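You operate a simulated robot arm through the tools that you are given. There is no shell and no other tool. Be economical: measure what you need, move in short steps, check, and stop when the job is done.

Carry out the task below with a simulated two-armed robot. There is one attempt and no reset: what you move stays moved.

JOB
Run the charger once and put away the battery that reaches its SET.
Fine: wait till the bays are off before lifting it; into the steel case, lid shut; the other stays in its bay. Set down upright: green round battery.
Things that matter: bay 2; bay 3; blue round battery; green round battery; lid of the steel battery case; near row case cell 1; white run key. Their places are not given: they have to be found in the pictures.

Only the result counts: the job must be done as asked and must still hold three seconds after the hand-in. Knocking over, shifting, dropping, spilling or breaking anything else fails it. A push-on lid holds only when it is set on centred and level and pressed home; a screw cap is set on level and turned clockwise until tight.

ROBOT AND FRAMES
Two 7-joint arms with fingered hands on one trunk that stands fixed in place. Base frame: the origin is at the foot of the trunk, x ahead of it, y to its left, z up. Readings come in m, rad, newtons and seconds.
The left shoulder is at [0.03, 0.119, 1.169], the right one opposite. With the tool pointing down near the work surface each hand reaches from about 0.36 to 0.78 m from the base axis, measured 20 degrees to its own side. Payload 3.8 kg a hand.
Tool frame (each hand has its own): the origin (TCP) lies between the finger pads and is the grasp point; the fingertips stand 0.025 m ahead of it; z points along the fingers, y is the line along which they close. The gripper opens to 0.088 m. The gripper's body begins 0.029 m behind the TCP. The gripper is a hand of 4 fingers: y runs from the thumb to the fingers, the wrist lies at [-0.013, -0.106, -0.174] in the tool frame.
Orientation is told as [roll, pitch, yaw] about the base's x, y, z axes, in that order, counted from this pose: with the fingers straight down and the wrist toward the robot, the tool's x, y and z point along [0, 1, 0], [1, 0, 0] and [0, 0, -1] of the base frame.

CONTROLS
- The arms move only by the tool play_rows. It takes "left_rows", "right_rows" or both (then of equal length, played together; a hand with none holds still); each is a list of rows, each an object (a shift or turn left out is 0) with "xyz": the shift along the tool's x, y, z in units of 30 mm (1.0 is 30 mm), a list of three; "angular": the turn, a rotation vector about the tool's x, y, z in units of 4 degrees (1.0 is 4 degrees), a list of three. In form: [{"xyz": [dx, dy, dz], "angular": [wx, wy, wz]}, ...]. A call has 1 to 8 rows; each row shifts and turns the commanded pose from where the row before left it, along the tool's axes as they then stand. A call with a number of a shift or a turn outside -1 to 1 is refused whole. A row lasts 0.2 s, in which the tool goes at most 0.05 m and 0.15 rad; a call with a longer step from one row to the next is refused whole. Where a pose cannot be reached the arm comes as near as it can. A force on the tool above 90 N (or 10 N above the force at the start of the call, whichever is more), or a blocked arm, ends the call early, and 0.2 s more pass. In this call time passes only in rows, and 0.2 s behind the last. It gives the time, the measured TCP pose, the force on the tool (base axes), the opening and the grip force at its end, in the units of the frame above (readings bear some noise), with the torque about the TCP (base axes, N m) and any sound that the robot's microphone picked up.
- Cameras (640 x 400 px; columns grow to the right, rows downward): "scene" is now at [0.0466, -0.0326, 1.7138]; the picture's right is [-0.42, -0.91, 0.00], its down [-0.69, 0.32, -0.64] and it looks along [0.58, -0.27, -0.77] (base axes); focal length 353 px, centre (320, 200). "left" rides on the left gripper at [-0.064, -0.083, -0.098] in its tool frame; the picture's right is [-0.62, -0.37, 0.69], its down [0.71, -0.63, 0.30] and it looks along [0.32, 0.68, 0.65] (tool axes); focal length 265 px, centre (320, 200). "right" rides on the right gripper at [0.064, -0.083, -0.098] in its tool frame; the picture's right is [-0.62, 0.37, -0.69], its down [-0.71, -0.63, 0.30] and it looks along [-0.32, 0.68, 0.65] (tool axes); focal length 265 px, centre (320, 200).
- camera(camera): a new picture of that camera. The clock stands still meanwhile.
- slide_trunk(by): slides the trunk up (or, below 0, down) by that many m; the arms and the scene camera ride with it, the base frame stays. It gives what a move gives, with no picture.
- set_fingers(index, middle, ring, thumb_bend, thumb_turn, hand): sets how far each is bent, from 0 (flat) to 100 (curled in); at 30 the hand is open as for a grip, at 70 the pads meet at the TCP. One left out holds its place. A second passes; each finger stops where it meets its share of the squeeze, and holds until it gets a number again. It is the only way to open and close the hand. It gives what a move gives, with no picture; readings hold the bend of each and the force on the fingers (four entries, about 0 where the hand has none), thumb and palm. thumb_turn goes from beside the hand (0) to across from the fingers (100), as for a grip.
- aim_head(pan, tilt): turns the head with the scene camera to pan (to the left, within 2.094 rad either way) and tilt (down, from -0.506 to 1.204), counted from straight ahead of the robot. It gives what a move gives.
- measure_at(camera, pixels): there is no depth. For up to 12 entries [column, row, z] of the newest picture of that camera ("zoom" is the newest enlarged one), the place [x, y] in the base frame at which the ray of that pixel passes the height z, good to about 0.002 m. The clock stands still meanwhile.
- inspect(camera, box): a new picture of the part [left, top, right, bottom] of that camera's present view, enlarged. The clock stands still meanwhile.
- hand_in(): hands the job in; it is judged then, once.

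Work in short steps. Measure before you move; look again where a grasp or a placing could have gone wrong, and mend it. You have 80 turns and 64 pictures in all, those below and enlarged ones among them. Open the grippers and draw the arms clear of the work before you hand the job in, unless the task says otherwise; then end with one line.

The tools are called after "Request:" as a command line: name --argument value ..., lists and objects as JSON in quotes. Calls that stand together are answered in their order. play_rows: Moves the arms, as the interface text tells. Its arguments: {"type":"object","properties":{"left_rows":{"type":"array","items":{"type":"object","properties":{"xyz":{"type":"array","items":{"type":"number"}},"angular":{"type":"array","items":{"type":"number"}}}}},"right_rows":{"type":"array","items":{"type":"object","properties":{"xyz":{"type":"array","items":{"type":"number"}},"angular":{"type":"array","items":{"type":"number"}}}}}},"required":[]} The other tools are called the same way: slide_trunk (by) slides the trunk up or down; set_fingers (index, middle, ring, thumb_bend, thumb_turn, hand) moves the fingers one by one; aim_head (pan, tilt) turns the head that bears the scene camera; camera (camera) takes a picture; measure_at (camera, pixels) gives the place at which the rays of pixels pass given heights; inspect (camera, box) takes an enlarged picture of a part of a camera's view; hand_in () hands the job in.

At the start:

```text
time: 0.0
left_eef_pos: [0.5115, -0.0693, 1.327]
left_tool_rot: [0.0, -0.001, 0.0]
left_contact_force: [0.1, 1.0, -0.4]
left_moment: [-0.02, 0.04, 0.04]
left_width: 0.0874
left_gripper_force: 0.1
left_shape: jaw
left_bend: [30.0, 30.0, 30.0, 30.0, 98.0]
left_finger forces: [0.0, 0.1, 0.0, 0.1, 0.0, 0.0]
right_eef_pos: [0.3096, -0.4592, 1.3224]
right_tool_rot: [0.001, 0.001, 0.001]
right_contact_force: [0.0, -0.8, 0.0]
right_moment: [0.02, -0.03, 0.01]
right_width: 0.0876
right_gripper_force: 0.0
right_shape: jaw
right_bend: [30.0, 30.0, 30.0, 30.0, 98.0]
right_finger forces: [0.0, 0.0, 0.0, 0.0, 0.0, 0.0]
trunk travel left (down, up): [-0.325, 0.265]
head pan, tilt: [-0.433, 0.871]
```

scene: 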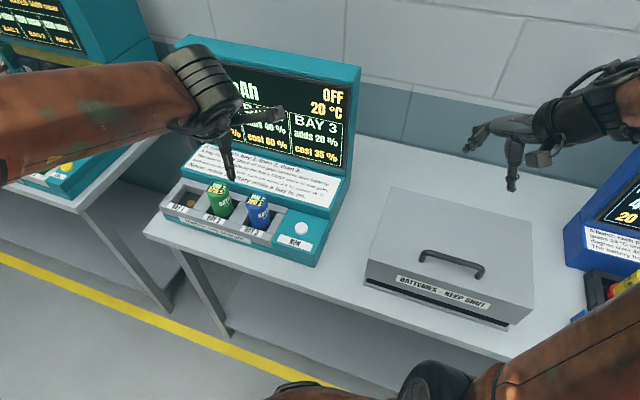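
right: 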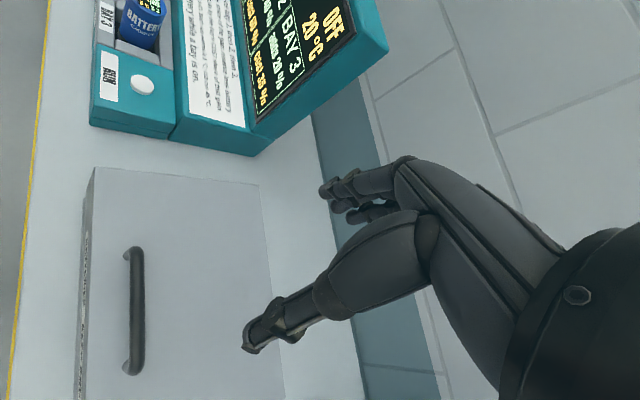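
left: 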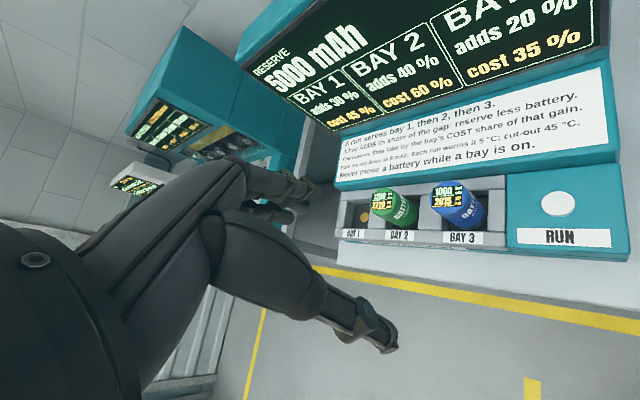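

The left camera shows the charger with its panel and two batteries at about (395,208) and (458,205). I zoom in to read the rules and the battery labels.

Request:
inspect --camera "left" --box '[330, 60, 630, 250]'

Request:
inspect --camera "left" --box '[355, 170, 495, 250]'

Request:
inspect --camera "scene" --box '[350, 170, 550, 340]'

```text
2.11 times, centred on (480, 155) of left
```

zoom: 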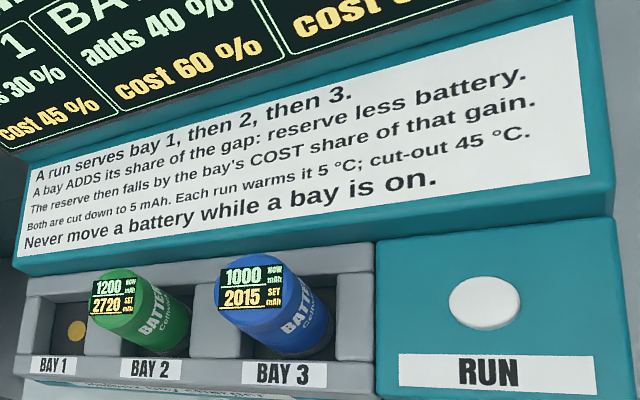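

```text
4.57 times, centred on (425, 210) of left
```

zoom: 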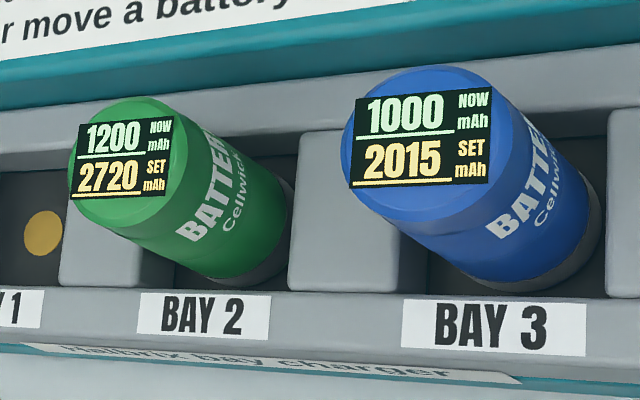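

```text
2.35 times, centred on (450, 255) of scene
```

zoom: 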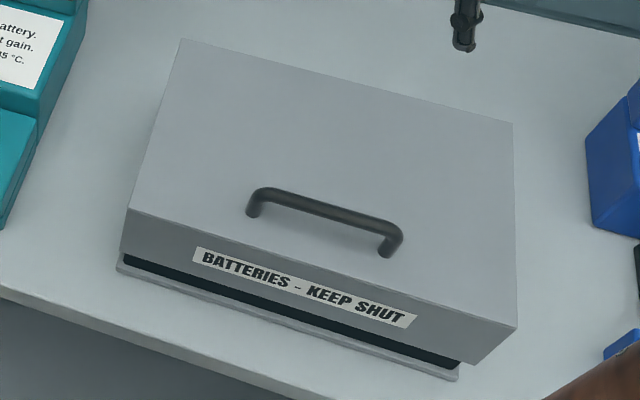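

By the panel rules, bay 2 gains 0.4·(5000−1200)=1520 and ends at 2720, its SET. Bay 3 gains 0.2·(4088−1000)≈615 and ends at 1615, not 2015, so the green battery is the one. Next I triangulate heights from the scene and left/right views.

Request:
measure_at --camera "scene" --pixels '[[301, 228, 0.8], [301, 228, 0.9], [301, 228, 1.0], [301, 228, 1.1], [420, 257, 0.8], [420, 257, 1.0], [482, 276, 0.8], [482, 276, 1.0], [392, 188, 0.8], [392, 188, 1.0], [534, 220, 0.8], [534, 220, 1.0]]'

Request:
measure_at --camera "left" --pixels '[[558, 204, 0.8], [558, 204, 0.9], [558, 204, 1.0], [558, 204, 1.1]]'

Request:
measure_at --camera "right" --pixels '[[142, 85, 0.8], [142, 85, 0.9], [142, 85, 1.0], [142, 85, 1.1], [135, 250, 0.8], [135, 250, 1.0], [133, 374, 0.8], [133, 374, 1.0], [258, 185, 0.8], [258, 185, 1.0], [94, 170, 0.8], [94, 170, 1.0]]'

```text
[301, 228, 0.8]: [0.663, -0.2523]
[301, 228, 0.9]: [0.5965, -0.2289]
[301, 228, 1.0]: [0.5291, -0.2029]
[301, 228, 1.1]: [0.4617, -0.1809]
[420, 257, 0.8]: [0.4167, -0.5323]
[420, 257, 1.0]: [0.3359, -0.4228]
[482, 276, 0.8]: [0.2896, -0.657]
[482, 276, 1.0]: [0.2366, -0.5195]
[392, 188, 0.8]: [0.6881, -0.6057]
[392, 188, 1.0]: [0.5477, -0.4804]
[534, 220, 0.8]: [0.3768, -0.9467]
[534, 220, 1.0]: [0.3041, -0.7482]
```

```text
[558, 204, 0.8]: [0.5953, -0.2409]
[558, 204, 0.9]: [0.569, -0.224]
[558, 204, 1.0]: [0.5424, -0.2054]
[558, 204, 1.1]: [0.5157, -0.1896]
```

```text
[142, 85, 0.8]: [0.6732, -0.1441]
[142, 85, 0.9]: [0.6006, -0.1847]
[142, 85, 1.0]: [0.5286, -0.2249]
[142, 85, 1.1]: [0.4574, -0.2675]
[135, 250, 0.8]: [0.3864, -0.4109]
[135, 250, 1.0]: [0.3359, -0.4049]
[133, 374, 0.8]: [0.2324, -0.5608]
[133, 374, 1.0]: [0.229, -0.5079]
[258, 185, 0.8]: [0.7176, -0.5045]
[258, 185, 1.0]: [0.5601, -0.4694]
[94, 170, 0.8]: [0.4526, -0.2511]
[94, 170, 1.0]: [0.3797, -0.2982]
```

Triangulated: the RUN key is at about (0.551,−0.211,0.967) and the lid handle runs from (0.32,−0.40) to (0.23,−0.50) at z≈1.03. Now I zoom in on the batteries and case from the scene and right cameras.

Request:
inspect --camera "scene" --box '[150, 160, 330, 272]'

Request:
inspect --camera "right" --box '[20, 140, 320, 400]'

Request:
measure_at --camera "left" --pixels '[[380, 202, 0.95], [380, 202, 1.0], [380, 202, 1.05], [443, 195, 0.95], [443, 195, 1.0], [443, 195, 1.05], [362, 217, 0.92], [362, 217, 0.97]]'

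Request:
measure_at --camera "scene" --pixels '[[219, 188, 0.95], [219, 188, 1.0], [219, 188, 1.05], [259, 200, 0.95], [259, 200, 1.0], [259, 200, 1.05], [365, 280, 0.9], [365, 280, 0.95], [504, 326, 0.9], [504, 326, 0.95]]'

```text
3.56 times, centred on (240, 216) of scene
```

zoom: 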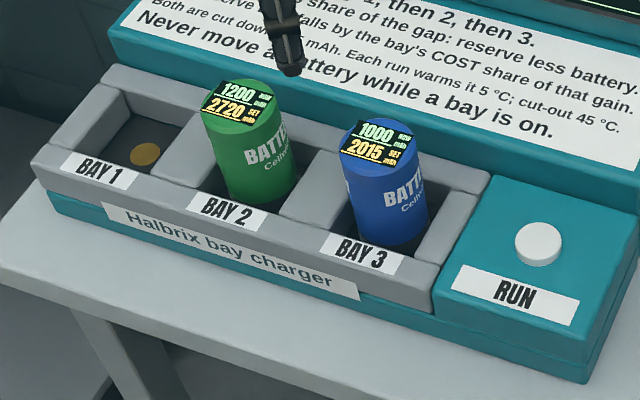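

```text
1.54 times, centred on (170, 270) of right
```

zoom: 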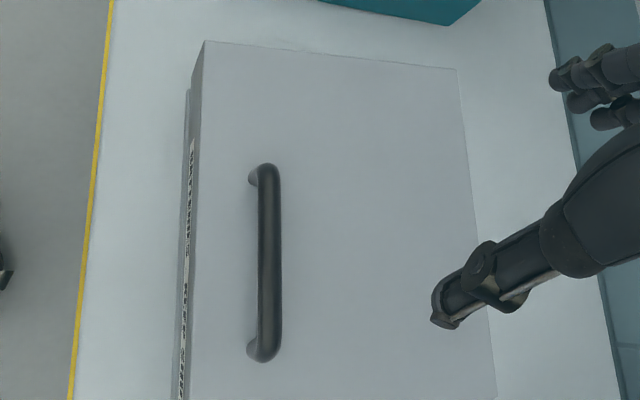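

```text
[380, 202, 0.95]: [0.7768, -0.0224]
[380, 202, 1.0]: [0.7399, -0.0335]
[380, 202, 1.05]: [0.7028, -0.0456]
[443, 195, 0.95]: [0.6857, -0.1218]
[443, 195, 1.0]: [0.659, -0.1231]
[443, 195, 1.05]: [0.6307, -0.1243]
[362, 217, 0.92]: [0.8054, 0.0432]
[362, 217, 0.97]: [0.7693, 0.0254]
```

```text
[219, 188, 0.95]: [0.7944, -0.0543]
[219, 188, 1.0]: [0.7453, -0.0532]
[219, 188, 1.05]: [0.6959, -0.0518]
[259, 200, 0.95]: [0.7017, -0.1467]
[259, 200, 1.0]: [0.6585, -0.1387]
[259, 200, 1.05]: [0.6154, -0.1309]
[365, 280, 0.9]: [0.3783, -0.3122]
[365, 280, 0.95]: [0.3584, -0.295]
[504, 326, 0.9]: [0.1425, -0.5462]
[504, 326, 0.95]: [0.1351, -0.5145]
```

I refine the battery top centres using the zoomed pictures: green at scene (218,189) / left (383,204.6), blue at scene (256,200) / left (446.5,200.6).

Request:
measure_at --camera "left" --pixels '[[383, 204.6, 1.0], [383, 204.6, 1.05], [446.5, 200.6, 1.0], [446.5, 200.6, 1.05], [609, 238, 0.95], [609, 238, 1.0], [388, 240, 0.95], [388, 240, 1.0]]'

Request:
measure_at --camera "scene" --pixels '[[218, 189, 1.0], [218, 189, 1.05], [256.5, 200, 1.0], [256.5, 200, 1.05], [311.5, 251.5, 0.95], [311.5, 251.5, 1.0], [201, 218, 0.95], [201, 218, 1.0], [170, 204, 0.95], [279, 232, 0.95]]'

```text
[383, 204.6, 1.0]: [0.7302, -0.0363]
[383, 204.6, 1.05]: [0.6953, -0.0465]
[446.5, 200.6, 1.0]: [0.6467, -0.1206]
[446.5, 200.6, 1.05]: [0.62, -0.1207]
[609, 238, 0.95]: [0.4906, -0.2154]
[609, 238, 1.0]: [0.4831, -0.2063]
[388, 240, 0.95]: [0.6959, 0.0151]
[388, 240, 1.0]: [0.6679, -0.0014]
```

```text
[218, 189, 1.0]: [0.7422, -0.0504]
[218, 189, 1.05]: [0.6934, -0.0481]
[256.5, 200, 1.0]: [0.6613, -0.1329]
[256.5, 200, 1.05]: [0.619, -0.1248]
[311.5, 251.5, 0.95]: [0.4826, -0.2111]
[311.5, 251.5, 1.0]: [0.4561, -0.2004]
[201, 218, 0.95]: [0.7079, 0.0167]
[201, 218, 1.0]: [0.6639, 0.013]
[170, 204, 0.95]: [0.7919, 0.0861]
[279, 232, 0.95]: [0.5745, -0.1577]
```

Green top is at about (0.70,−0.047,1.045) and blue at (0.62,−0.123,1.05). I clear the left arm to the left while bringing the right hand over the RUN key at its present height.

Request:
play_rows --left_rows '[{"xyz": [1, 0, 0]}, {"xyz": [1, 0, 0]}, {"xyz": [1, 0, 0]}, {"xyz": [1, 0, 0]}, {"xyz": [1, -0.5, 0]}, {"xyz": [1, -0.5, 0]}, {"xyz": [1, -0.5, 0]}, {"xyz": [1, -0.5, 0]}]' --right_rows '[{"xyz": [1, 1, 0]}, {"xyz": [1, 1, 0]}, {"xyz": [1, 1, 0]}, {"xyz": [1, 1, 0]}, {"xyz": [1, 1, 0]}, {"xyz": [1, 1, 0]}, {"xyz": [1, 1, 0]}, {"xyz": [0.12, 0, 0]}]'

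Request:
measure_at --camera "scene" --pixels '[[390.4, 187, 1.0], [533, 223, 1.0], [533.8, 308, 1.0], [368.3, 258.4, 1.0], [390.4, 187, 1.02], [533, 223, 1.02], [533.8, 308, 1.02], [368.3, 258.4, 1.02]]'

```text
time: 1.8
left_eef_pos: [0.4497, 0.1713, 1.3278]
left_tool_rot: [0.0, 0.0, -0.001]
left_contact_force: [0.1, 0.1, 0.1]
left_moment: [-0.02, -0.04, 0.02]
left_width: 0.0875
left_gripper_force: 0.0
left_shape: jaw
left_bend: [30.0, 30.0, 30.0, 30.0, 98.0]
left_finger forces: [0.0, 0.0, 0.0, 0.1, 0.0, 0.0]
right_eef_pos: [0.5194, -0.2438, 1.3229]
right_tool_rot: [0.0, -0.003, -0.002]
right_contact_force: [0.3, -0.5, -0.6]
right_moment: [0.02, 0.0, 0.0]
right_width: 0.0878
right_gripper_force: 0.0
right_shape: jaw
right_bend: [30.0, 30.0, 30.0, 30.0, 98.0]
right_finger forces: [0.1, 0.1, 0.0, 0.0, 0.1, 0.0]
trunk travel left (down, up): [-0.325, 0.265]
head pan, tilt: [-0.433, 0.871]
```

```text
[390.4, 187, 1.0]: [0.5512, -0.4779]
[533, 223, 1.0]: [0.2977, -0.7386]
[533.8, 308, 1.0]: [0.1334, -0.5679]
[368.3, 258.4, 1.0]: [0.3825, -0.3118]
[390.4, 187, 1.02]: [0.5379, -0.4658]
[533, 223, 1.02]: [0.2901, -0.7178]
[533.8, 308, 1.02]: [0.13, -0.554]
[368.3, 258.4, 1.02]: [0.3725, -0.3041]
```

Lid corners at z≈1.0 give a case about 0.36 wide and 0.24 deep. It is yawed about −45°, with the handle near the front edge, so it is probably hinged at the back. Now I turn the right hand to yaw ~+40° and close the fingers to press, then look.

Request:
play_rows --right_rows '[{"angular": [0, 0, -1]}, {"angular": [0, 0, -1]}, {"angular": [0, 0, -1]}, {"angular": [0, 0, -1]}, {"angular": [0, 0, -1]}, {"angular": [0, 0, -1]}, {"angular": [0, 0, -1]}, {"angular": [0, 0, -1]}]'

Request:
set_fingers --hand "right" --index 68 --middle 68 --ring 68 --thumb_bend 68

Request:
camera --camera "scene"

Request:
camera --camera "right"

```text
time: 3.6
left_eef_pos: [0.4489, 0.1715, 1.3282]
left_tool_rot: [0.001, 0.001, -0.001]
left_contact_force: [0.3, -0.3, 0.0]
left_moment: [-0.02, 0.01, 0.01]
left_width: 0.0874
left_gripper_force: 0.0
left_shape: jaw
left_bend: [30.0, 30.0, 30.0, 30.0, 98.0]
left_finger forces: [0.0, 0.0, 0.0, 0.0, 0.1, 0.0]
right_eef_pos: [0.5329, -0.2174, 1.3742]
right_tool_rot: [0.0, 0.0, 0.488]
right_contact_force: [-0.6, -0.7, 0.0]
right_moment: [0.0, 0.01, 0.01]
right_width: 0.0874
right_gripper_force: 0.0
right_shape: jaw
right_bend: [30.0, 30.0, 30.0, 30.0, 98.0]
right_finger forces: [0.0, 0.0, 0.0, 0.0, 0.0, 0.1]
right hand out of reach, approached as far as the arm can: row 5, 6, 7, 8
trunk travel left (down, up): [-0.325, 0.265]
head pan, tilt: [-0.433, 0.871]
```

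```text
time: 4.6
left_eef_pos: [0.4487, 0.1715, 1.3289]
left_tool_rot: [0.0, 0.0, 0.001]
left_contact_force: [0.2, -0.3, 0.8]
left_moment: [0.01, -0.03, 0.0]
left_width: 0.0876
left_gripper_force: 0.0
left_shape: jaw
left_bend: [30.0, 30.0, 30.0, 30.0, 98.0]
left_finger forces: [0.2, 0.0, 0.0, 0.0, 0.1, 0.0]
right_eef_pos: [0.5326, -0.2183, 1.3734]
right_tool_rot: [0.0, -0.001, 0.487]
right_contact_force: [0.4, 0.2, 1.5]
right_moment: [-0.02, 0.03, 0.0]
right_width: 0.0031
right_gripper_force: 0.0
right_shape: fingers
right_bend: [68.0, 68.0, 68.0, 68.0, 98.0]
right_finger forces: [0.0, 0.0, 0.0, 0.0, 0.0, 0.0]
trunk travel left (down, up): [-0.325, 0.265]
head pan, tilt: [-0.433, 0.871]
```

```text
55 pictures are left
```

scene: 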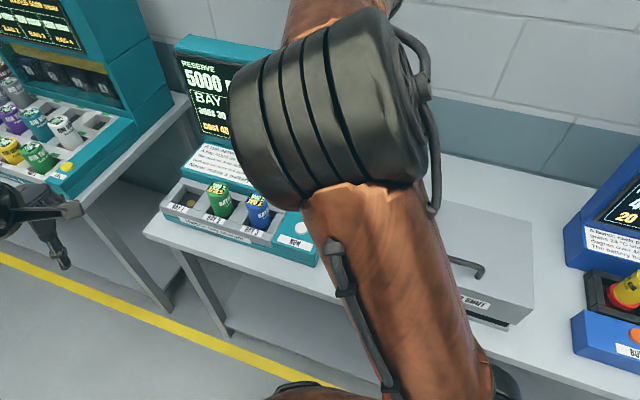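

```text
54 pictures are left
```

right: 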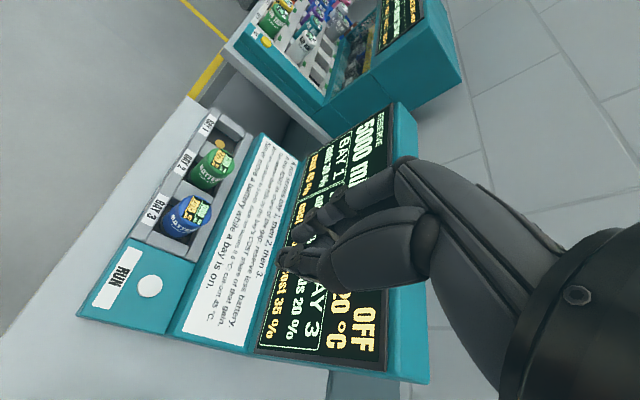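

The arm is near a limit at this height, so I go lower while shifting toward the key. I stop at about z 1.12 and check.

Request:
play_rows --right_rows '[{"xyz": [0, 0, 1]}, {"xyz": [0, 0, 1]}, {"xyz": [0, 0, 1]}, {"xyz": [0, 0, 1]}, {"xyz": [0, 0, 1]}, {"xyz": [0, 0, 1]}]'

```text
time: 6.0
left_eef_pos: [0.4496, 0.1726, 1.3277]
left_tool_rot: [-0.002, 0.0, 0.001]
left_contact_force: [-0.4, 0.0, -0.6]
left_moment: [0.0, 0.01, 0.01]
left_width: 0.0876
left_gripper_force: 0.2
left_shape: jaw
left_bend: [30.0, 30.0, 30.0, 30.0, 98.0]
left_finger forces: [0.0, 0.0, 0.0, 0.1, 0.0, 0.0]
right_eef_pos: [0.539, -0.1738, 1.2799]
right_tool_rot: [0.001, 0.0, 0.487]
right_contact_force: [-0.1, 0.0, 0.0]
right_moment: [0.02, 0.01, 0.04]
right_width: 0.0031
right_gripper_force: 0.0
right_shape: fingers
right_bend: [68.0, 68.0, 68.0, 68.0, 98.0]
right_finger forces: [0.1, 0.0, 0.0, 0.0, 0.0, 0.0]
right hand out of reach, approached as far as the arm can: row 1, 2, 3, 4, 5, 6
trunk travel left (down, up): [-0.325, 0.265]
head pan, tilt: [-0.433, 0.871]
```

Yaw is what limits it: the measured yaw sticks at 0.487 and the position drifts. I turn back toward yaw ~0.

Request:
play_rows --right_rows '[{"angular": [0, 0, 1]}, {"angular": [0, 0, 1]}, {"angular": [0, 0, 1]}, {"angular": [0, 0, 1]}, {"angular": [0, 0, 1]}, {"angular": [0, 0, 1]}]'

```text
time: 7.4
left_eef_pos: [0.4497, 0.1709, 1.3267]
left_tool_rot: [0.001, 0.001, 0.0]
left_contact_force: [1.3, 0.0, -0.7]
left_moment: [0.01, -0.01, -0.03]
left_width: 0.0878
left_gripper_force: 0.0
left_shape: jaw
left_bend: [30.0, 30.0, 30.0, 30.0, 98.0]
left_finger forces: [0.1, 0.0, 0.0, 0.1, 0.0, 0.0]
right_eef_pos: [0.5392, -0.1736, 1.2816]
right_tool_rot: [-0.001, 0.001, 0.069]
right_contact_force: [-0.4, -0.3, -0.7]
right_moment: [0.0, 0.0, 0.0]
right_width: 0.003
right_gripper_force: 0.1
right_shape: fingers
right_bend: [68.0, 68.0, 68.0, 68.0, 98.0]
right_finger forces: [0.0, 0.0, 0.0, 0.1, 0.0, 0.0]
trunk travel left (down, up): [-0.325, 0.265]
head pan, tilt: [-0.433, 0.871]
```

The hand is at (0.539,−0.174,1.282), yaw 0.07. I shift over the key and descend to about 1.10.

Request:
play_rows --right_rows '[{"xyz": [-0.63, 0.16, 0]}, {"xyz": [-0.63, 0.15, 0]}, {"xyz": [0, 0, 1]}, {"xyz": [0, 0, 1]}, {"xyz": [0, 0, 1]}, {"xyz": [0, 0, 1]}, {"xyz": [0, 0, 1]}, {"xyz": [0, 0, 1]}]'

Request:
camera --camera "right"

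Request:
camera --camera "scene"

```text
time: 9.2
left_eef_pos: [0.4494, 0.1707, 1.3282]
left_tool_rot: [0.0, -0.001, 0.001]
left_contact_force: [0.1, -0.8, 0.5]
left_moment: [0.0, 0.0, 0.01]
left_width: 0.0875
left_gripper_force: 0.0
left_shape: jaw
left_bend: [30.0, 30.0, 30.0, 30.0, 98.0]
left_finger forces: [0.1, 0.0, 0.0, 0.0, 0.1, 0.0]
right_eef_pos: [0.5388, -0.1818, 1.1608]
right_tool_rot: [0.001, 0.001, 0.071]
right_contact_force: [-0.5, 0.4, -0.3]
right_moment: [0.02, -0.03, -0.02]
right_width: 0.0032
right_gripper_force: 0.0
right_shape: fingers
right_bend: [68.0, 68.0, 68.0, 68.0, 98.0]
right_finger forces: [0.0, 0.0, 0.0, 0.0, 0.0, 0.1]
right hand out of reach, approached as far as the arm can: row 4, 5, 6, 7, 8
trunk travel left (down, up): [-0.325, 0.265]
head pan, tilt: [-0.433, 0.871]
```

```text
53 pictures are left
```

right: 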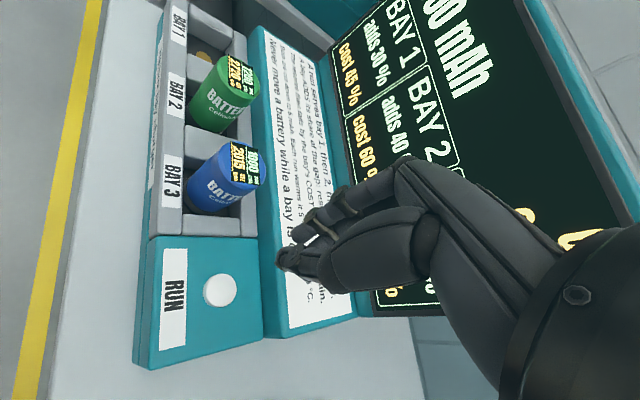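

```text
52 pictures are left
```

scene: 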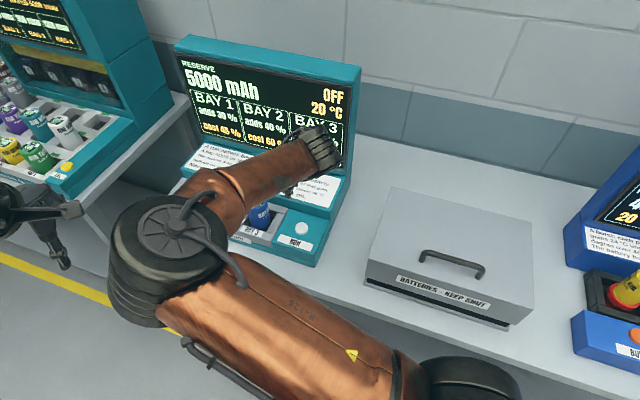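

The elbow has swung inward, which is an awkward branch. I move the hand back out to the right and away from the panel to let the arm unfold.

Request:
play_rows --right_rows '[{"xyz": [-1, -0.8, -0.5]}, {"xyz": [-1, -0.8, -0.5]}, {"xyz": [-1, -0.8, 0]}, {"xyz": [-1, -0.8, 0]}, {"xyz": [-1, -0.8, 0]}, {"xyz": [-1, -0.8, 0]}, {"xyz": [-1, -0.8, 0]}, {"xyz": [-1, -0.8, 0]}]'

Request:
camera --camera "scene"

```text
time: 11.0
left_eef_pos: [0.4484, 0.1708, 1.3274]
left_tool_rot: [0.001, -0.002, 0.001]
left_contact_force: [0.4, 0.4, 0.7]
left_moment: [-0.01, 0.0, 0.02]
left_width: 0.0877
left_gripper_force: 0.1
left_shape: jaw
left_bend: [30.0, 30.0, 30.0, 30.0, 98.0]
left_finger forces: [0.0, 0.0, 0.0, 0.1, 0.0, 0.1]
right_eef_pos: [0.3803, -0.3836, 1.2573]
right_tool_rot: [-0.004, 0.0, 0.071]
right_contact_force: [-0.3, -0.5, 1.8]
right_moment: [0.02, 0.0, 0.03]
right_width: 0.0027
right_gripper_force: 0.1
right_shape: fingers
right_bend: [68.0, 68.0, 68.0, 68.0, 98.0]
right_finger forces: [0.0, 0.0, 0.0, 0.0, 0.1, 0.0]
right hand out of reach, approached as far as the arm can: row 1, 2, 3, 4, 5, 6, 7
trunk travel left (down, up): [-0.325, 0.265]
head pan, tilt: [-0.433, 0.871]
```

```text
51 pictures are left
```

scene: 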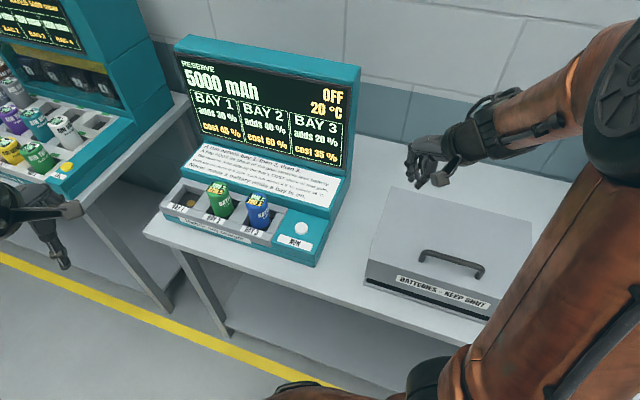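

The elbow is back outside. I go down to about 1.16 here, clear of the lid at 1.03, then along toward the key.

Request:
play_rows --right_rows '[{"xyz": [0, 0, 0.8]}, {"xyz": [0, 0, 0.8]}, {"xyz": [0, 0, 0.8]}, {"xyz": [0, 0, 0.8]}, {"xyz": [0.6, 0.7, 0]}, {"xyz": [0.6, 0.7, 0]}, {"xyz": [0.6, 0.7, 0]}]'

```text
time: 12.6
left_eef_pos: [0.4505, 0.1709, 1.3269]
left_tool_rot: [0.001, -0.002, 0.0]
left_contact_force: [0.0, -0.7, -0.6]
left_moment: [-0.01, 0.02, -0.02]
left_width: 0.0875
left_gripper_force: 0.0
left_shape: jaw
left_bend: [30.0, 30.0, 30.0, 30.0, 98.0]
left_finger forces: [0.0, 0.1, 0.0, 0.0, 0.0, 0.0]
right_eef_pos: [0.4429, -0.3226, 1.1585]
right_tool_rot: [0.0, 0.002, 0.069]
right_contact_force: [-0.6, -0.2, -0.3]
right_moment: [0.0, 0.02, -0.02]
right_width: 0.0028
right_gripper_force: 0.0
right_shape: fingers
right_bend: [68.0, 68.0, 68.0, 68.0, 98.0]
right_finger forces: [0.0, 0.0, 0.1, 0.1, 0.1, 0.0]
trunk travel left (down, up): [-0.325, 0.265]
head pan, tilt: [-0.433, 0.871]
```

On track. The remaining shift is (0.108, 0.112).

Request:
play_rows --right_rows '[{"xyz": [0.7, 0.77, 0]}, {"xyz": [0.7, 0.77, 0]}, {"xyz": [0.7, 0.77, 0]}, {"xyz": [0.7, 0.77, 0]}, {"xyz": [0.7, 0.77, 0]}, {"xyz": [0, 0, 0.8]}]'

Request:
camera --camera "scene"

Request:
camera --camera "right"

```text
time: 14.0
left_eef_pos: [0.4485, 0.1705, 1.328]
left_tool_rot: [-0.001, 0.001, 0.0]
left_contact_force: [-0.4, 0.3, -0.5]
left_moment: [0.01, 0.02, 0.02]
left_width: 0.0875
left_gripper_force: 0.1
left_shape: jaw
left_bend: [30.0, 30.0, 30.0, 30.0, 98.0]
left_finger forces: [0.0, 0.0, 0.1, 0.1, 0.0, 0.0]
right_eef_pos: [0.5508, -0.2104, 1.1351]
right_tool_rot: [0.0, 0.0, 0.07]
right_contact_force: [0.2, -0.5, 0.4]
right_moment: [0.0, -0.02, 0.01]
right_width: 0.0029
right_gripper_force: 0.0
right_shape: fingers
right_bend: [68.0, 68.0, 68.0, 68.0, 98.0]
right_finger forces: [0.0, 0.1, 0.1, 0.0, 0.0, 0.1]
trunk travel left (down, up): [-0.325, 0.265]
head pan, tilt: [-0.433, 0.871]
```

```text
50 pictures are left
```

scene: 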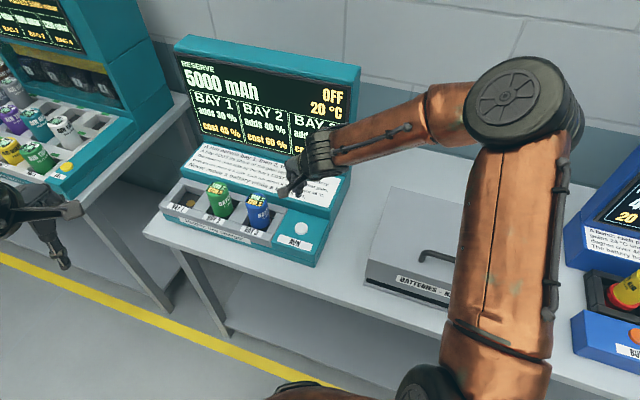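

```text
49 pictures are left
```

right: 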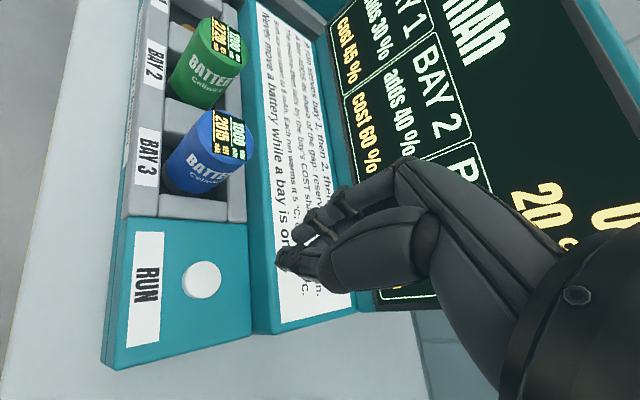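

The hand is above the key with the arm extending cleanly. I re-measure the key and the battery tops from this closer view.

Request:
measure_at --camera "right" --pixels '[[202, 280, 0.96], [202, 280, 0.97], [226, 130, 1.045], [216, 45, 1.045], [253, 224, 0.97], [270, 330, 0.96], [240, 205, 0.97], [105, 366, 0.95]]'

Request:
measure_at --camera "scene" --pixels '[[301, 228, 0.96], [301, 228, 0.97]]'

```text
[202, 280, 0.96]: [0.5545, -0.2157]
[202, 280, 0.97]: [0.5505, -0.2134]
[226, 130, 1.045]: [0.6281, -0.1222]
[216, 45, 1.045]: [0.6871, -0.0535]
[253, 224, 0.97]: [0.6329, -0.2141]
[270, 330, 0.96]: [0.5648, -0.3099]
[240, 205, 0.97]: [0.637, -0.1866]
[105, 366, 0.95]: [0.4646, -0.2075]
```

```text
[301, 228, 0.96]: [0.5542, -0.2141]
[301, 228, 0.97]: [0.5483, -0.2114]
```

The key is at (0.551,−0.213,0.967), and the panel foot is 0.06 m behind it. I descend to TCP ~1.00, fingertips about 8 mm above.

Request:
play_rows --right_rows '[{"xyz": [-0.08, 0, 0.9]}, {"xyz": [0, 0, 0.9]}, {"xyz": [0, 0, 0.9]}, {"xyz": [0, 0, 0.9]}, {"xyz": [0, 0, 0.8]}]'

Request:
camera --camera "right"

Request:
inspect --camera "scene" --box '[180, 40, 380, 280]'

```text
time: 15.2
left_eef_pos: [0.4491, 0.1718, 1.3278]
left_tool_rot: [0.001, 0.001, 0.002]
left_contact_force: [0.3, 0.8, 0.9]
left_moment: [-0.02, -0.03, -0.01]
left_width: 0.0876
left_gripper_force: 0.0
left_shape: jaw
left_bend: [30.0, 30.0, 30.0, 30.0, 98.0]
left_finger forces: [0.0, 0.0, 0.1, 0.0, 0.0, 0.0]
right_eef_pos: [0.5492, -0.2137, 1.0026]
right_tool_rot: [0.001, 0.002, 0.067]
right_contact_force: [0.3, 0.2, 0.2]
right_moment: [0.04, -0.02, 0.02]
right_width: 0.0027
right_gripper_force: 0.1
right_shape: fingers
right_bend: [68.0, 68.0, 68.0, 68.0, 98.0]
right_finger forces: [0.0, 0.0, 0.0, 0.0, 0.0, 0.0]
trunk travel left (down, up): [-0.325, 0.265]
head pan, tilt: [-0.433, 0.871]
```

```text
48 pictures are left
```

right: 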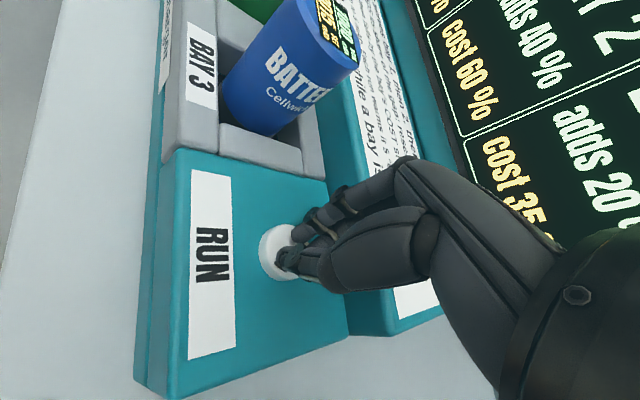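

```text
1.67 times, centred on (280, 160) of scene
```

zoom: 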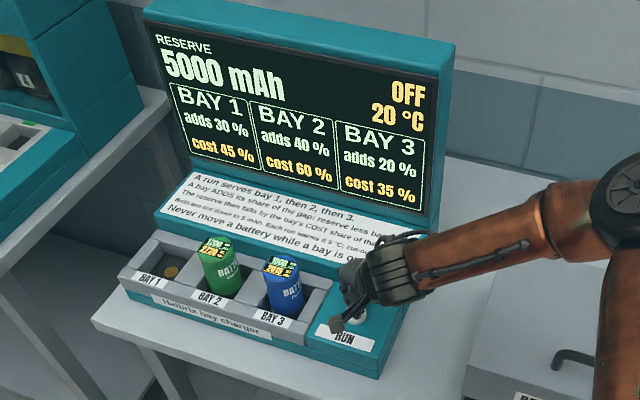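

The fingertips are right over the key. I press down slowly in small rows.

Request:
play_rows --right_rows '[{"xyz": [0, 0, 0.15]}, {"xyz": [0, 0, 0.15]}, {"xyz": [0, 0, 0.1]}]'

```text
time: 16.0
left_eef_pos: [0.4473, 0.1713, 1.328]
left_tool_rot: [0.001, 0.0, -0.001]
left_contact_force: [0.0, 0.6, -0.7]
left_moment: [-0.01, -0.01, 0.02]
left_width: 0.0877
left_gripper_force: 0.0
left_shape: jaw
left_bend: [30.0, 30.0, 30.0, 30.0, 98.0]
left_finger forces: [0.0, 0.0, 0.1, 0.0, 0.1, 0.0]
right_eef_pos: [0.5494, -0.2114, 0.9951]
right_tool_rot: [0.0, -0.008, 0.071]
right_contact_force: [-1.6, -1.6, 23.8]
right_moment: [0.13, 0.28, 0.02]
right_width: 0.0025
right_gripper_force: 12.4
right_shape: fingers
right_bend: [68.0, 68.0, 68.0, 70.0, 98.0]
right_finger forces: [2.9, 1.1, 0.0, 0.0, 20.2, 0.0]
trunk travel left (down, up): [-0.325, 0.265]
head pan, tilt: [-0.433, 0.871]
heard: click
```

Contact with 24 N and a click was heard. I lift straight up and look at the panel.

Request:
play_rows --right_rows '[{"xyz": [0, 0, -0.5]}, {"xyz": [0, 0, -0.9]}, {"xyz": [0, 0, -0.9]}, {"xyz": [0, 0, -0.9]}, {"xyz": [0, 0, -0.9]}]'

Request:
inspect --camera "scene" --box '[160, 30, 380, 270]'

```text
time: 17.2
left_eef_pos: [0.4496, 0.1714, 1.3273]
left_tool_rot: [0.001, -0.001, 0.001]
left_contact_force: [-0.2, 0.7, 0.8]
left_moment: [-0.01, 0.01, 0.01]
left_width: 0.0877
left_gripper_force: 0.1
left_shape: jaw
left_bend: [30.0, 30.0, 30.0, 30.0, 98.0]
left_finger forces: [0.1, 0.0, 0.0, 0.0, 0.0, 0.0]
right_eef_pos: [0.5497, -0.2126, 1.1131]
right_tool_rot: [0.0, 0.0, 0.069]
right_contact_force: [0.5, 0.2, -1.4]
right_moment: [0.04, 0.05, 0.0]
right_width: 0.0023
right_gripper_force: 0.1
right_shape: fingers
right_bend: [68.0, 68.0, 68.0, 68.0, 98.0]
right_finger forces: [0.1, 0.0, 0.0, 0.0, 0.1, 0.0]
trunk travel left (down, up): [-0.325, 0.265]
head pan, tilt: [-0.433, 0.871]
```

```text
1.67 times, centred on (270, 150) of scene
```

zoom: 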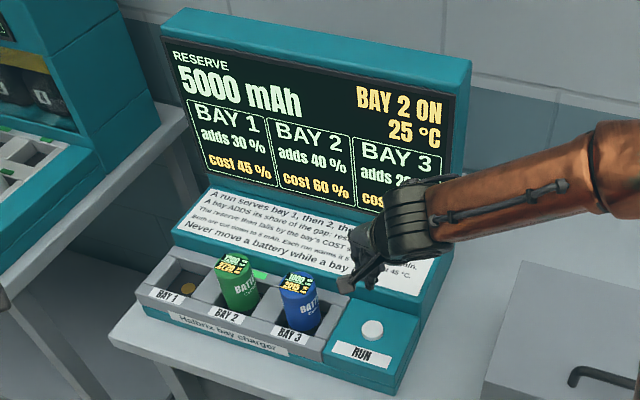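

Bay 2 is ON (25 °C), so the run is going. Meanwhile I move the right hand toward the lid handle, mid (0.276,−0.452).

Request:
play_rows --right_rows '[{"xyz": [-0.92, -1, -0.3]}, {"xyz": [-0.92, -1, -0.3]}, {"xyz": [-0.92, -1, -0.3]}, {"xyz": [-0.92, -1, -0.3]}, {"xyz": [-0.92, -1, -0.3], "angular": [0, 0, 0]}, {"xyz": [-0.92, -1, 0]}, {"xyz": [-0.92, -1, 0]}, {"xyz": [-0.92, -1, 0]}]'

Request:
play_rows --right_rows '[{"angular": [0, 0, 1]}, {"angular": [0, 0, 1]}, {"angular": [0, 0, 1]}, {"angular": [0, 0, 1]}, {"angular": [0, 0, 1]}, {"angular": [0, 0, 1]}, {"angular": [0, 0, 1]}, {"angular": [0, 0, 1]}]'

Request:
set_fingers --hand "right" --index 45 --middle 45 --ring 45 --thumb_bend 45

Request:
play_rows --right_rows '[{"angular": [0, 0, 1]}, {"angular": [0, 0, 1]}, {"angular": [0, 0, 1]}, {"angular": [0, 0, 1]}]'

Request:
camera --camera "scene"

Request:
camera --camera "right"

```text
time: 19.0
left_eef_pos: [0.4491, 0.1705, 1.3289]
left_tool_rot: [-0.002, -0.001, -0.001]
left_contact_force: [0.6, 0.0, -0.6]
left_moment: [-0.01, 0.04, -0.03]
left_width: 0.0876
left_gripper_force: 0.0
left_shape: jaw
left_bend: [30.0, 30.0, 30.0, 30.0, 98.0]
left_finger forces: [0.0, 0.1, 0.1, 0.0, 0.0, 0.0]
right_eef_pos: [0.327, -0.4489, 1.1595]
right_tool_rot: [0.0, -0.001, 0.071]
right_contact_force: [0.0, -0.3, 0.5]
right_moment: [0.0, 0.02, -0.04]
right_width: 0.0023
right_gripper_force: 0.1
right_shape: fingers
right_bend: [68.0, 68.0, 68.0, 68.0, 98.0]
right_finger forces: [0.1, 0.0, 0.0, 0.0, 0.0, 0.1]
trunk travel left (down, up): [-0.325, 0.265]
head pan, tilt: [-0.433, 0.871]
```

```text
time: 20.8
left_eef_pos: [0.45, 0.1706, 1.3282]
left_tool_rot: [0.001, 0.001, -0.001]
left_contact_force: [0.4, 0.5, 0.4]
left_moment: [0.02, 0.01, -0.01]
left_width: 0.0874
left_gripper_force: 0.0
left_shape: jaw
left_bend: [30.0, 30.0, 30.0, 30.0, 98.0]
left_finger forces: [0.0, 0.0, 0.0, 0.1, 0.1, 0.0]
right_eef_pos: [0.3252, -0.4501, 1.1601]
right_tool_rot: [-0.002, 0.0, -0.489]
right_contact_force: [0.2, 1.0, -0.4]
right_moment: [0.01, 0.0, -0.05]
right_width: 0.0023
right_gripper_force: 0.1
right_shape: fingers
right_bend: [68.0, 68.0, 68.0, 68.0, 98.0]
right_finger forces: [0.0, 0.1, 0.0, 0.1, 0.1, 0.1]
trunk travel left (down, up): [-0.325, 0.265]
head pan, tilt: [-0.433, 0.871]
```

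```text
time: 21.8
left_eef_pos: [0.4495, 0.1715, 1.327]
left_tool_rot: [0.0, 0.002, 0.0]
left_contact_force: [0.2, 0.1, 0.5]
left_moment: [-0.04, 0.01, -0.01]
left_width: 0.0875
left_gripper_force: 0.0
left_shape: jaw
left_bend: [30.0, 30.0, 30.0, 30.0, 98.0]
left_finger forces: [0.1, 0.1, 0.0, 0.0, 0.0, 0.0]
right_eef_pos: [0.3258, -0.4498, 1.1608]
right_tool_rot: [0.0, 0.002, -0.489]
right_contact_force: [0.2, 0.2, 0.5]
right_moment: [-0.02, -0.01, -0.01]
right_width: 0.0518
right_gripper_force: 0.1
right_shape: fingers
right_bend: [45.0, 45.0, 45.0, 45.0, 98.0]
right_finger forces: [0.0, 0.0, 0.0, 0.0, 0.1, 0.1]
trunk travel left (down, up): [-0.325, 0.265]
head pan, tilt: [-0.433, 0.871]
```

```text
time: 22.8
left_eef_pos: [0.4495, 0.171, 1.3281]
left_tool_rot: [0.0, -0.002, -0.001]
left_contact_force: [-0.5, 0.4, 0.5]
left_moment: [-0.02, 0.01, 0.01]
left_width: 0.0876
left_gripper_force: 0.0
left_shape: jaw
left_bend: [30.0, 30.0, 30.0, 30.0, 98.0]
left_finger forces: [0.1, 0.0, 0.0, 0.0, 0.0, 0.1]
right_eef_pos: [0.3248, -0.4498, 1.1583]
right_tool_rot: [0.001, 0.0, -0.77]
right_contact_force: [1.2, 0.4, -0.1]
right_moment: [0.01, -0.01, 0.04]
right_width: 0.0522
right_gripper_force: 0.1
right_shape: fingers
right_bend: [45.0, 45.0, 45.0, 45.0, 98.0]
right_finger forces: [0.0, 0.0, 0.0, 0.1, 0.0, 0.0]
trunk travel left (down, up): [-0.325, 0.265]
head pan, tilt: [-0.433, 0.871]
```

```text
45 pictures are left
```

scene: 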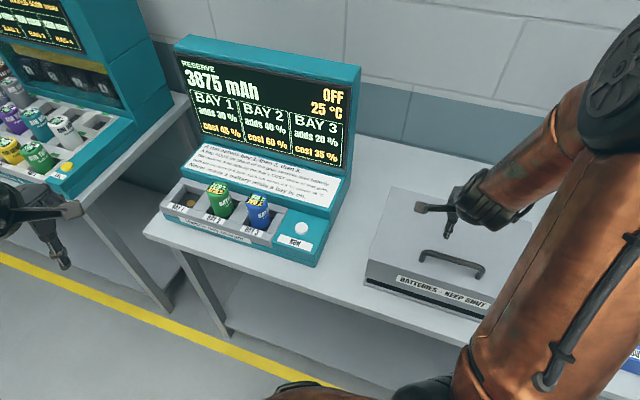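

```text
44 pictures are left
```

right: 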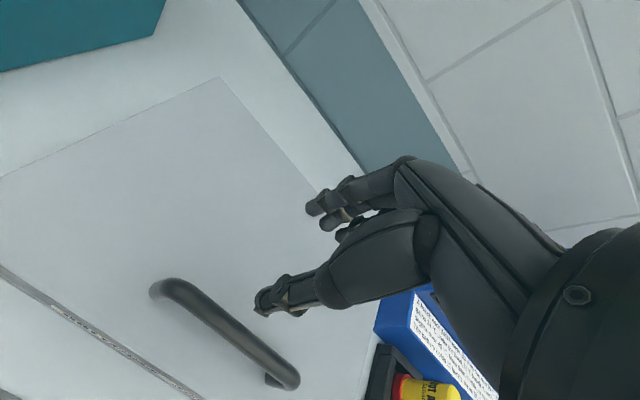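

The charger shows OFF and reserve 3875, which fits my sums. I re-measure the handle bar from both cameras and check the battery labels.

Request:
measure_at --camera "right" --pixels '[[172, 287, 1.02], [172, 287, 1.04], [288, 373, 1.02], [288, 373, 1.04], [225, 328, 1.02], [225, 328, 1.04]]'

Request:
measure_at --camera "scene" --pixels '[[424, 253, 1.02], [424, 253, 1.04], [481, 268, 1.02], [481, 268, 1.04], [452, 260, 1.02], [452, 260, 1.04]]'

Request:
inspect --camera "scene" --box '[190, 170, 290, 240]'

Request:
inspect --camera "scene" --box '[350, 180, 530, 330]'

```text
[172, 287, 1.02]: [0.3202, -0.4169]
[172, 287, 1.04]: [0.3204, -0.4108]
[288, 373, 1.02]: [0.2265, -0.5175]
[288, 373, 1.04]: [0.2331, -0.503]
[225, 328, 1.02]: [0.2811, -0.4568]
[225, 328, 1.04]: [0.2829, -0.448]
```

```text
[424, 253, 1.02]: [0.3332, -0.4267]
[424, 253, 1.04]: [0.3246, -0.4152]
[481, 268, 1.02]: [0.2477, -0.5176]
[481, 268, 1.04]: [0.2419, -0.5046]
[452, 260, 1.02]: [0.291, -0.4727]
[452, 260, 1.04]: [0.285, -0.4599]
```

```text
5.71 times, centred on (240, 205) of scene
```

zoom: 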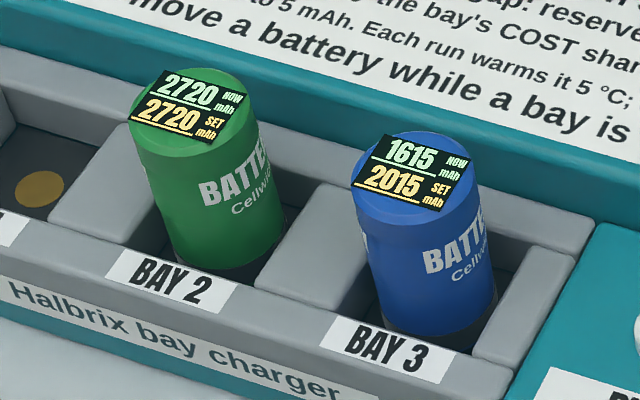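

```text
2.67 times, centred on (440, 255) of scene
```

zoom: 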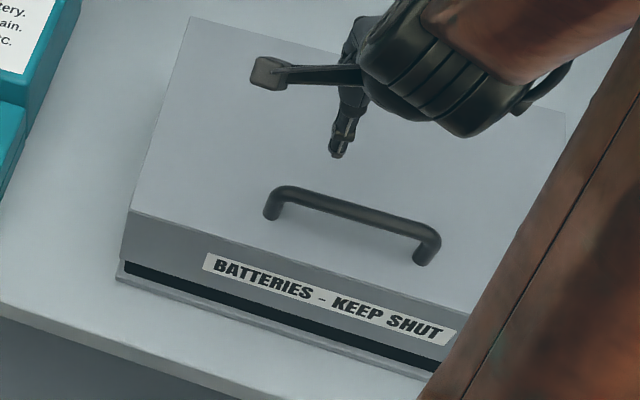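

Green now reads 2720/2720. The handle centre is about (0.281,−0.456,1.045), so I shift over it and descend to about 1.07.

Request:
play_rows --right_rows '[{"xyz": [-0.58, -0.46, 0]}, {"xyz": [-0.58, -0.45, 0]}, {"xyz": [0, 0, 0.8]}, {"xyz": [0, 0, 0.8]}, {"xyz": [0, 0, 0.8]}, {"xyz": [0, 0, 0.5]}]'

Request:
camera --camera "right"

Request:
inspect --camera "scene" --box '[350, 180, 530, 330]'

```text
time: 24.2
left_eef_pos: [0.4499, 0.17, 1.3267]
left_tool_rot: [-0.001, 0.001, 0.001]
left_contact_force: [-0.3, 0.1, 0.5]
left_moment: [0.01, 0.01, 0.0]
left_width: 0.0876
left_gripper_force: 0.1
left_shape: jaw
left_bend: [30.0, 30.0, 30.0, 30.0, 98.0]
left_finger forces: [0.1, 0.0, 0.1, 0.0, 0.0, 0.0]
right_eef_pos: [0.283, -0.4548, 1.0737]
right_tool_rot: [-0.001, -0.001, -0.77]
right_contact_force: [-0.3, 0.1, -0.4]
right_moment: [-0.02, 0.0, 0.01]
right_width: 0.0519
right_gripper_force: 0.1
right_shape: fingers
right_bend: [45.0, 45.0, 45.0, 45.0, 98.0]
right_finger forces: [0.0, 0.1, 0.0, 0.0, 0.1, 0.0]
trunk travel left (down, up): [-0.325, 0.265]
head pan, tilt: [-0.433, 0.871]
```

```text
41 pictures are left
```

right: 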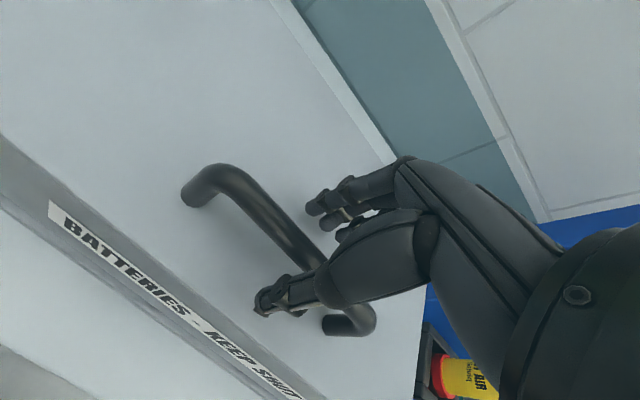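

```text
2.67 times, centred on (440, 255) of scene
```

zoom: 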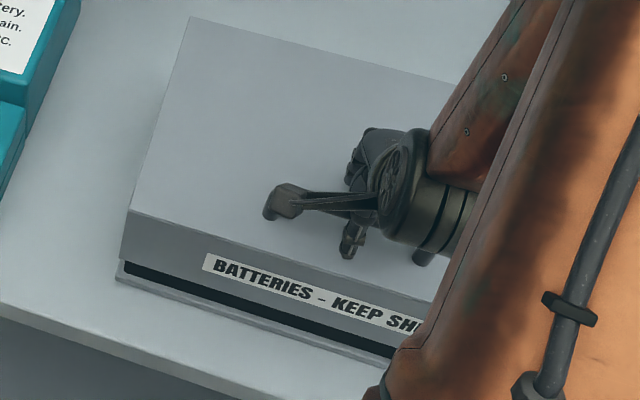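

The bar lies between thumb and fingers. I lower 28 mm more and then close.

Request:
play_rows --right_rows '[{"xyz": [0, 0, 0.5]}, {"xyz": [0, 0, 0.43]}]'

Request:
set_fingers --hand "right" --index 72 --middle 72 --ring 72 --thumb_bend 72

Request:
camera --camera "right"

```text
time: 24.9
left_eef_pos: [0.4482, 0.173, 1.3279]
left_tool_rot: [-0.001, -0.001, 0.001]
left_contact_force: [1.4, -0.3, 0.5]
left_moment: [0.02, -0.03, -0.01]
left_width: 0.0874
left_gripper_force: 0.0
left_shape: jaw
left_bend: [30.0, 30.0, 30.0, 30.0, 98.0]
left_finger forces: [0.0, 0.0, 0.0, 0.0, 0.0, 0.1]
right_eef_pos: [0.2928, -0.4626, 1.0588]
right_tool_rot: [0.006, -0.053, -0.769]
right_contact_force: [-1.8, 2.0, 46.3]
right_moment: [0.73, 0.74, 0.0]
right_width: 0.0635
right_gripper_force: 23.0
right_shape: fingers
right_bend: [45.0, 48.0, 45.0, 37.0, 98.0]
right_finger forces: [0.8, 16.0, 0.0, 0.0, 29.4, 0.0]
trunk travel left (down, up): [-0.325, 0.265]
head pan, tilt: [-0.433, 0.871]
stopped in row 2 (right hand): the force on the tool passed its limit at 98 N (the readings are from after the stop); the commanded pose is now the measured one
```

```text
time: 25.9
left_eef_pos: [0.446, 0.1772, 1.3274]
left_tool_rot: [-0.005, -0.004, 0.0]
left_contact_force: [0.0, 0.6, 0.3]
left_moment: [-0.02, -0.04, 0.0]
left_width: 0.0876
left_gripper_force: 0.0
left_shape: jaw
left_bend: [30.0, 30.0, 30.0, 30.0, 98.0]
left_finger forces: [0.0, 0.0, 0.0, 0.0, 0.1, 0.0]
right_eef_pos: [0.2877, -0.4604, 1.0587]
right_tool_rot: [0.004, -0.05, -0.772]
right_contact_force: [-3.5, 3.0, 70.7]
right_moment: [2.3, 1.97, 0.05]
right_width: 0.0245
right_gripper_force: 36.0
right_shape: fingers
right_bend: [72.0, 72.0, 72.0, 52.0, 98.0]
right_finger forces: [0.0, 0.0, 0.0, 0.0, 71.4, 0.1]
trunk travel left (down, up): [-0.325, 0.265]
head pan, tilt: [-0.433, 0.871]
```

```text
39 pictures are left
```

right: 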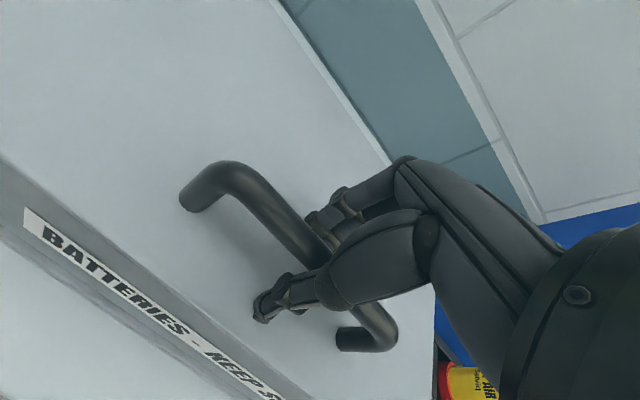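

The thumb bears 71 N, probably pressing the lid, whose top seems nearer 1.02–1.03. I lift gently 9 mm and reread.

Request:
play_rows --right_rows '[{"xyz": [0, 0, -0.15]}, {"xyz": [0, 0, -0.15]}]'

Request:
inspect --camera "right" --box '[150, 130, 430, 370]'

```text
time: 26.4
left_eef_pos: [0.4476, 0.1736, 1.3273]
left_tool_rot: [-0.001, -0.004, 0.001]
left_contact_force: [0.5, 0.2, -0.4]
left_moment: [0.01, 0.01, 0.0]
left_width: 0.0877
left_gripper_force: 0.0
left_shape: jaw
left_bend: [30.0, 30.0, 30.0, 30.0, 98.0]
left_finger forces: [0.1, 0.0, 0.0, 0.1, 0.0, 0.1]
right_eef_pos: [0.285, -0.4581, 1.0609]
right_tool_rot: [0.002, -0.027, -0.771]
right_contact_force: [-10.7, 8.9, 5.6]
right_moment: [0.17, 0.12, 0.06]
right_width: 0.0106
right_gripper_force: 9.7
right_shape: fingers
right_bend: [72.0, 72.0, 72.0, 61.0, 97.0]
right_finger forces: [0.1, 0.0, 0.1, 0.0, 19.7, 0.0]
trunk travel left (down, up): [-0.325, 0.265]
head pan, tilt: [-0.433, 0.871]
```

```text
1.67 times, centred on (290, 250) of right
```

zoom: 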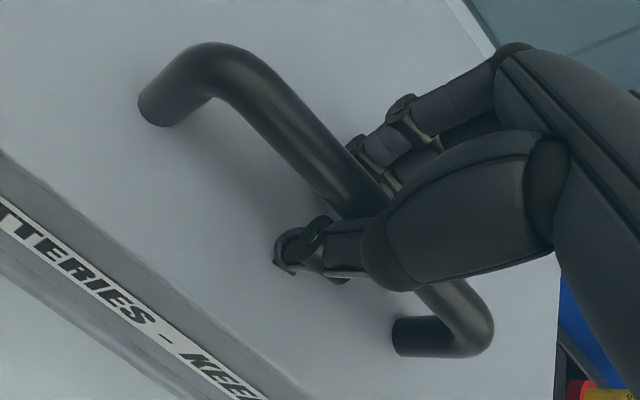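

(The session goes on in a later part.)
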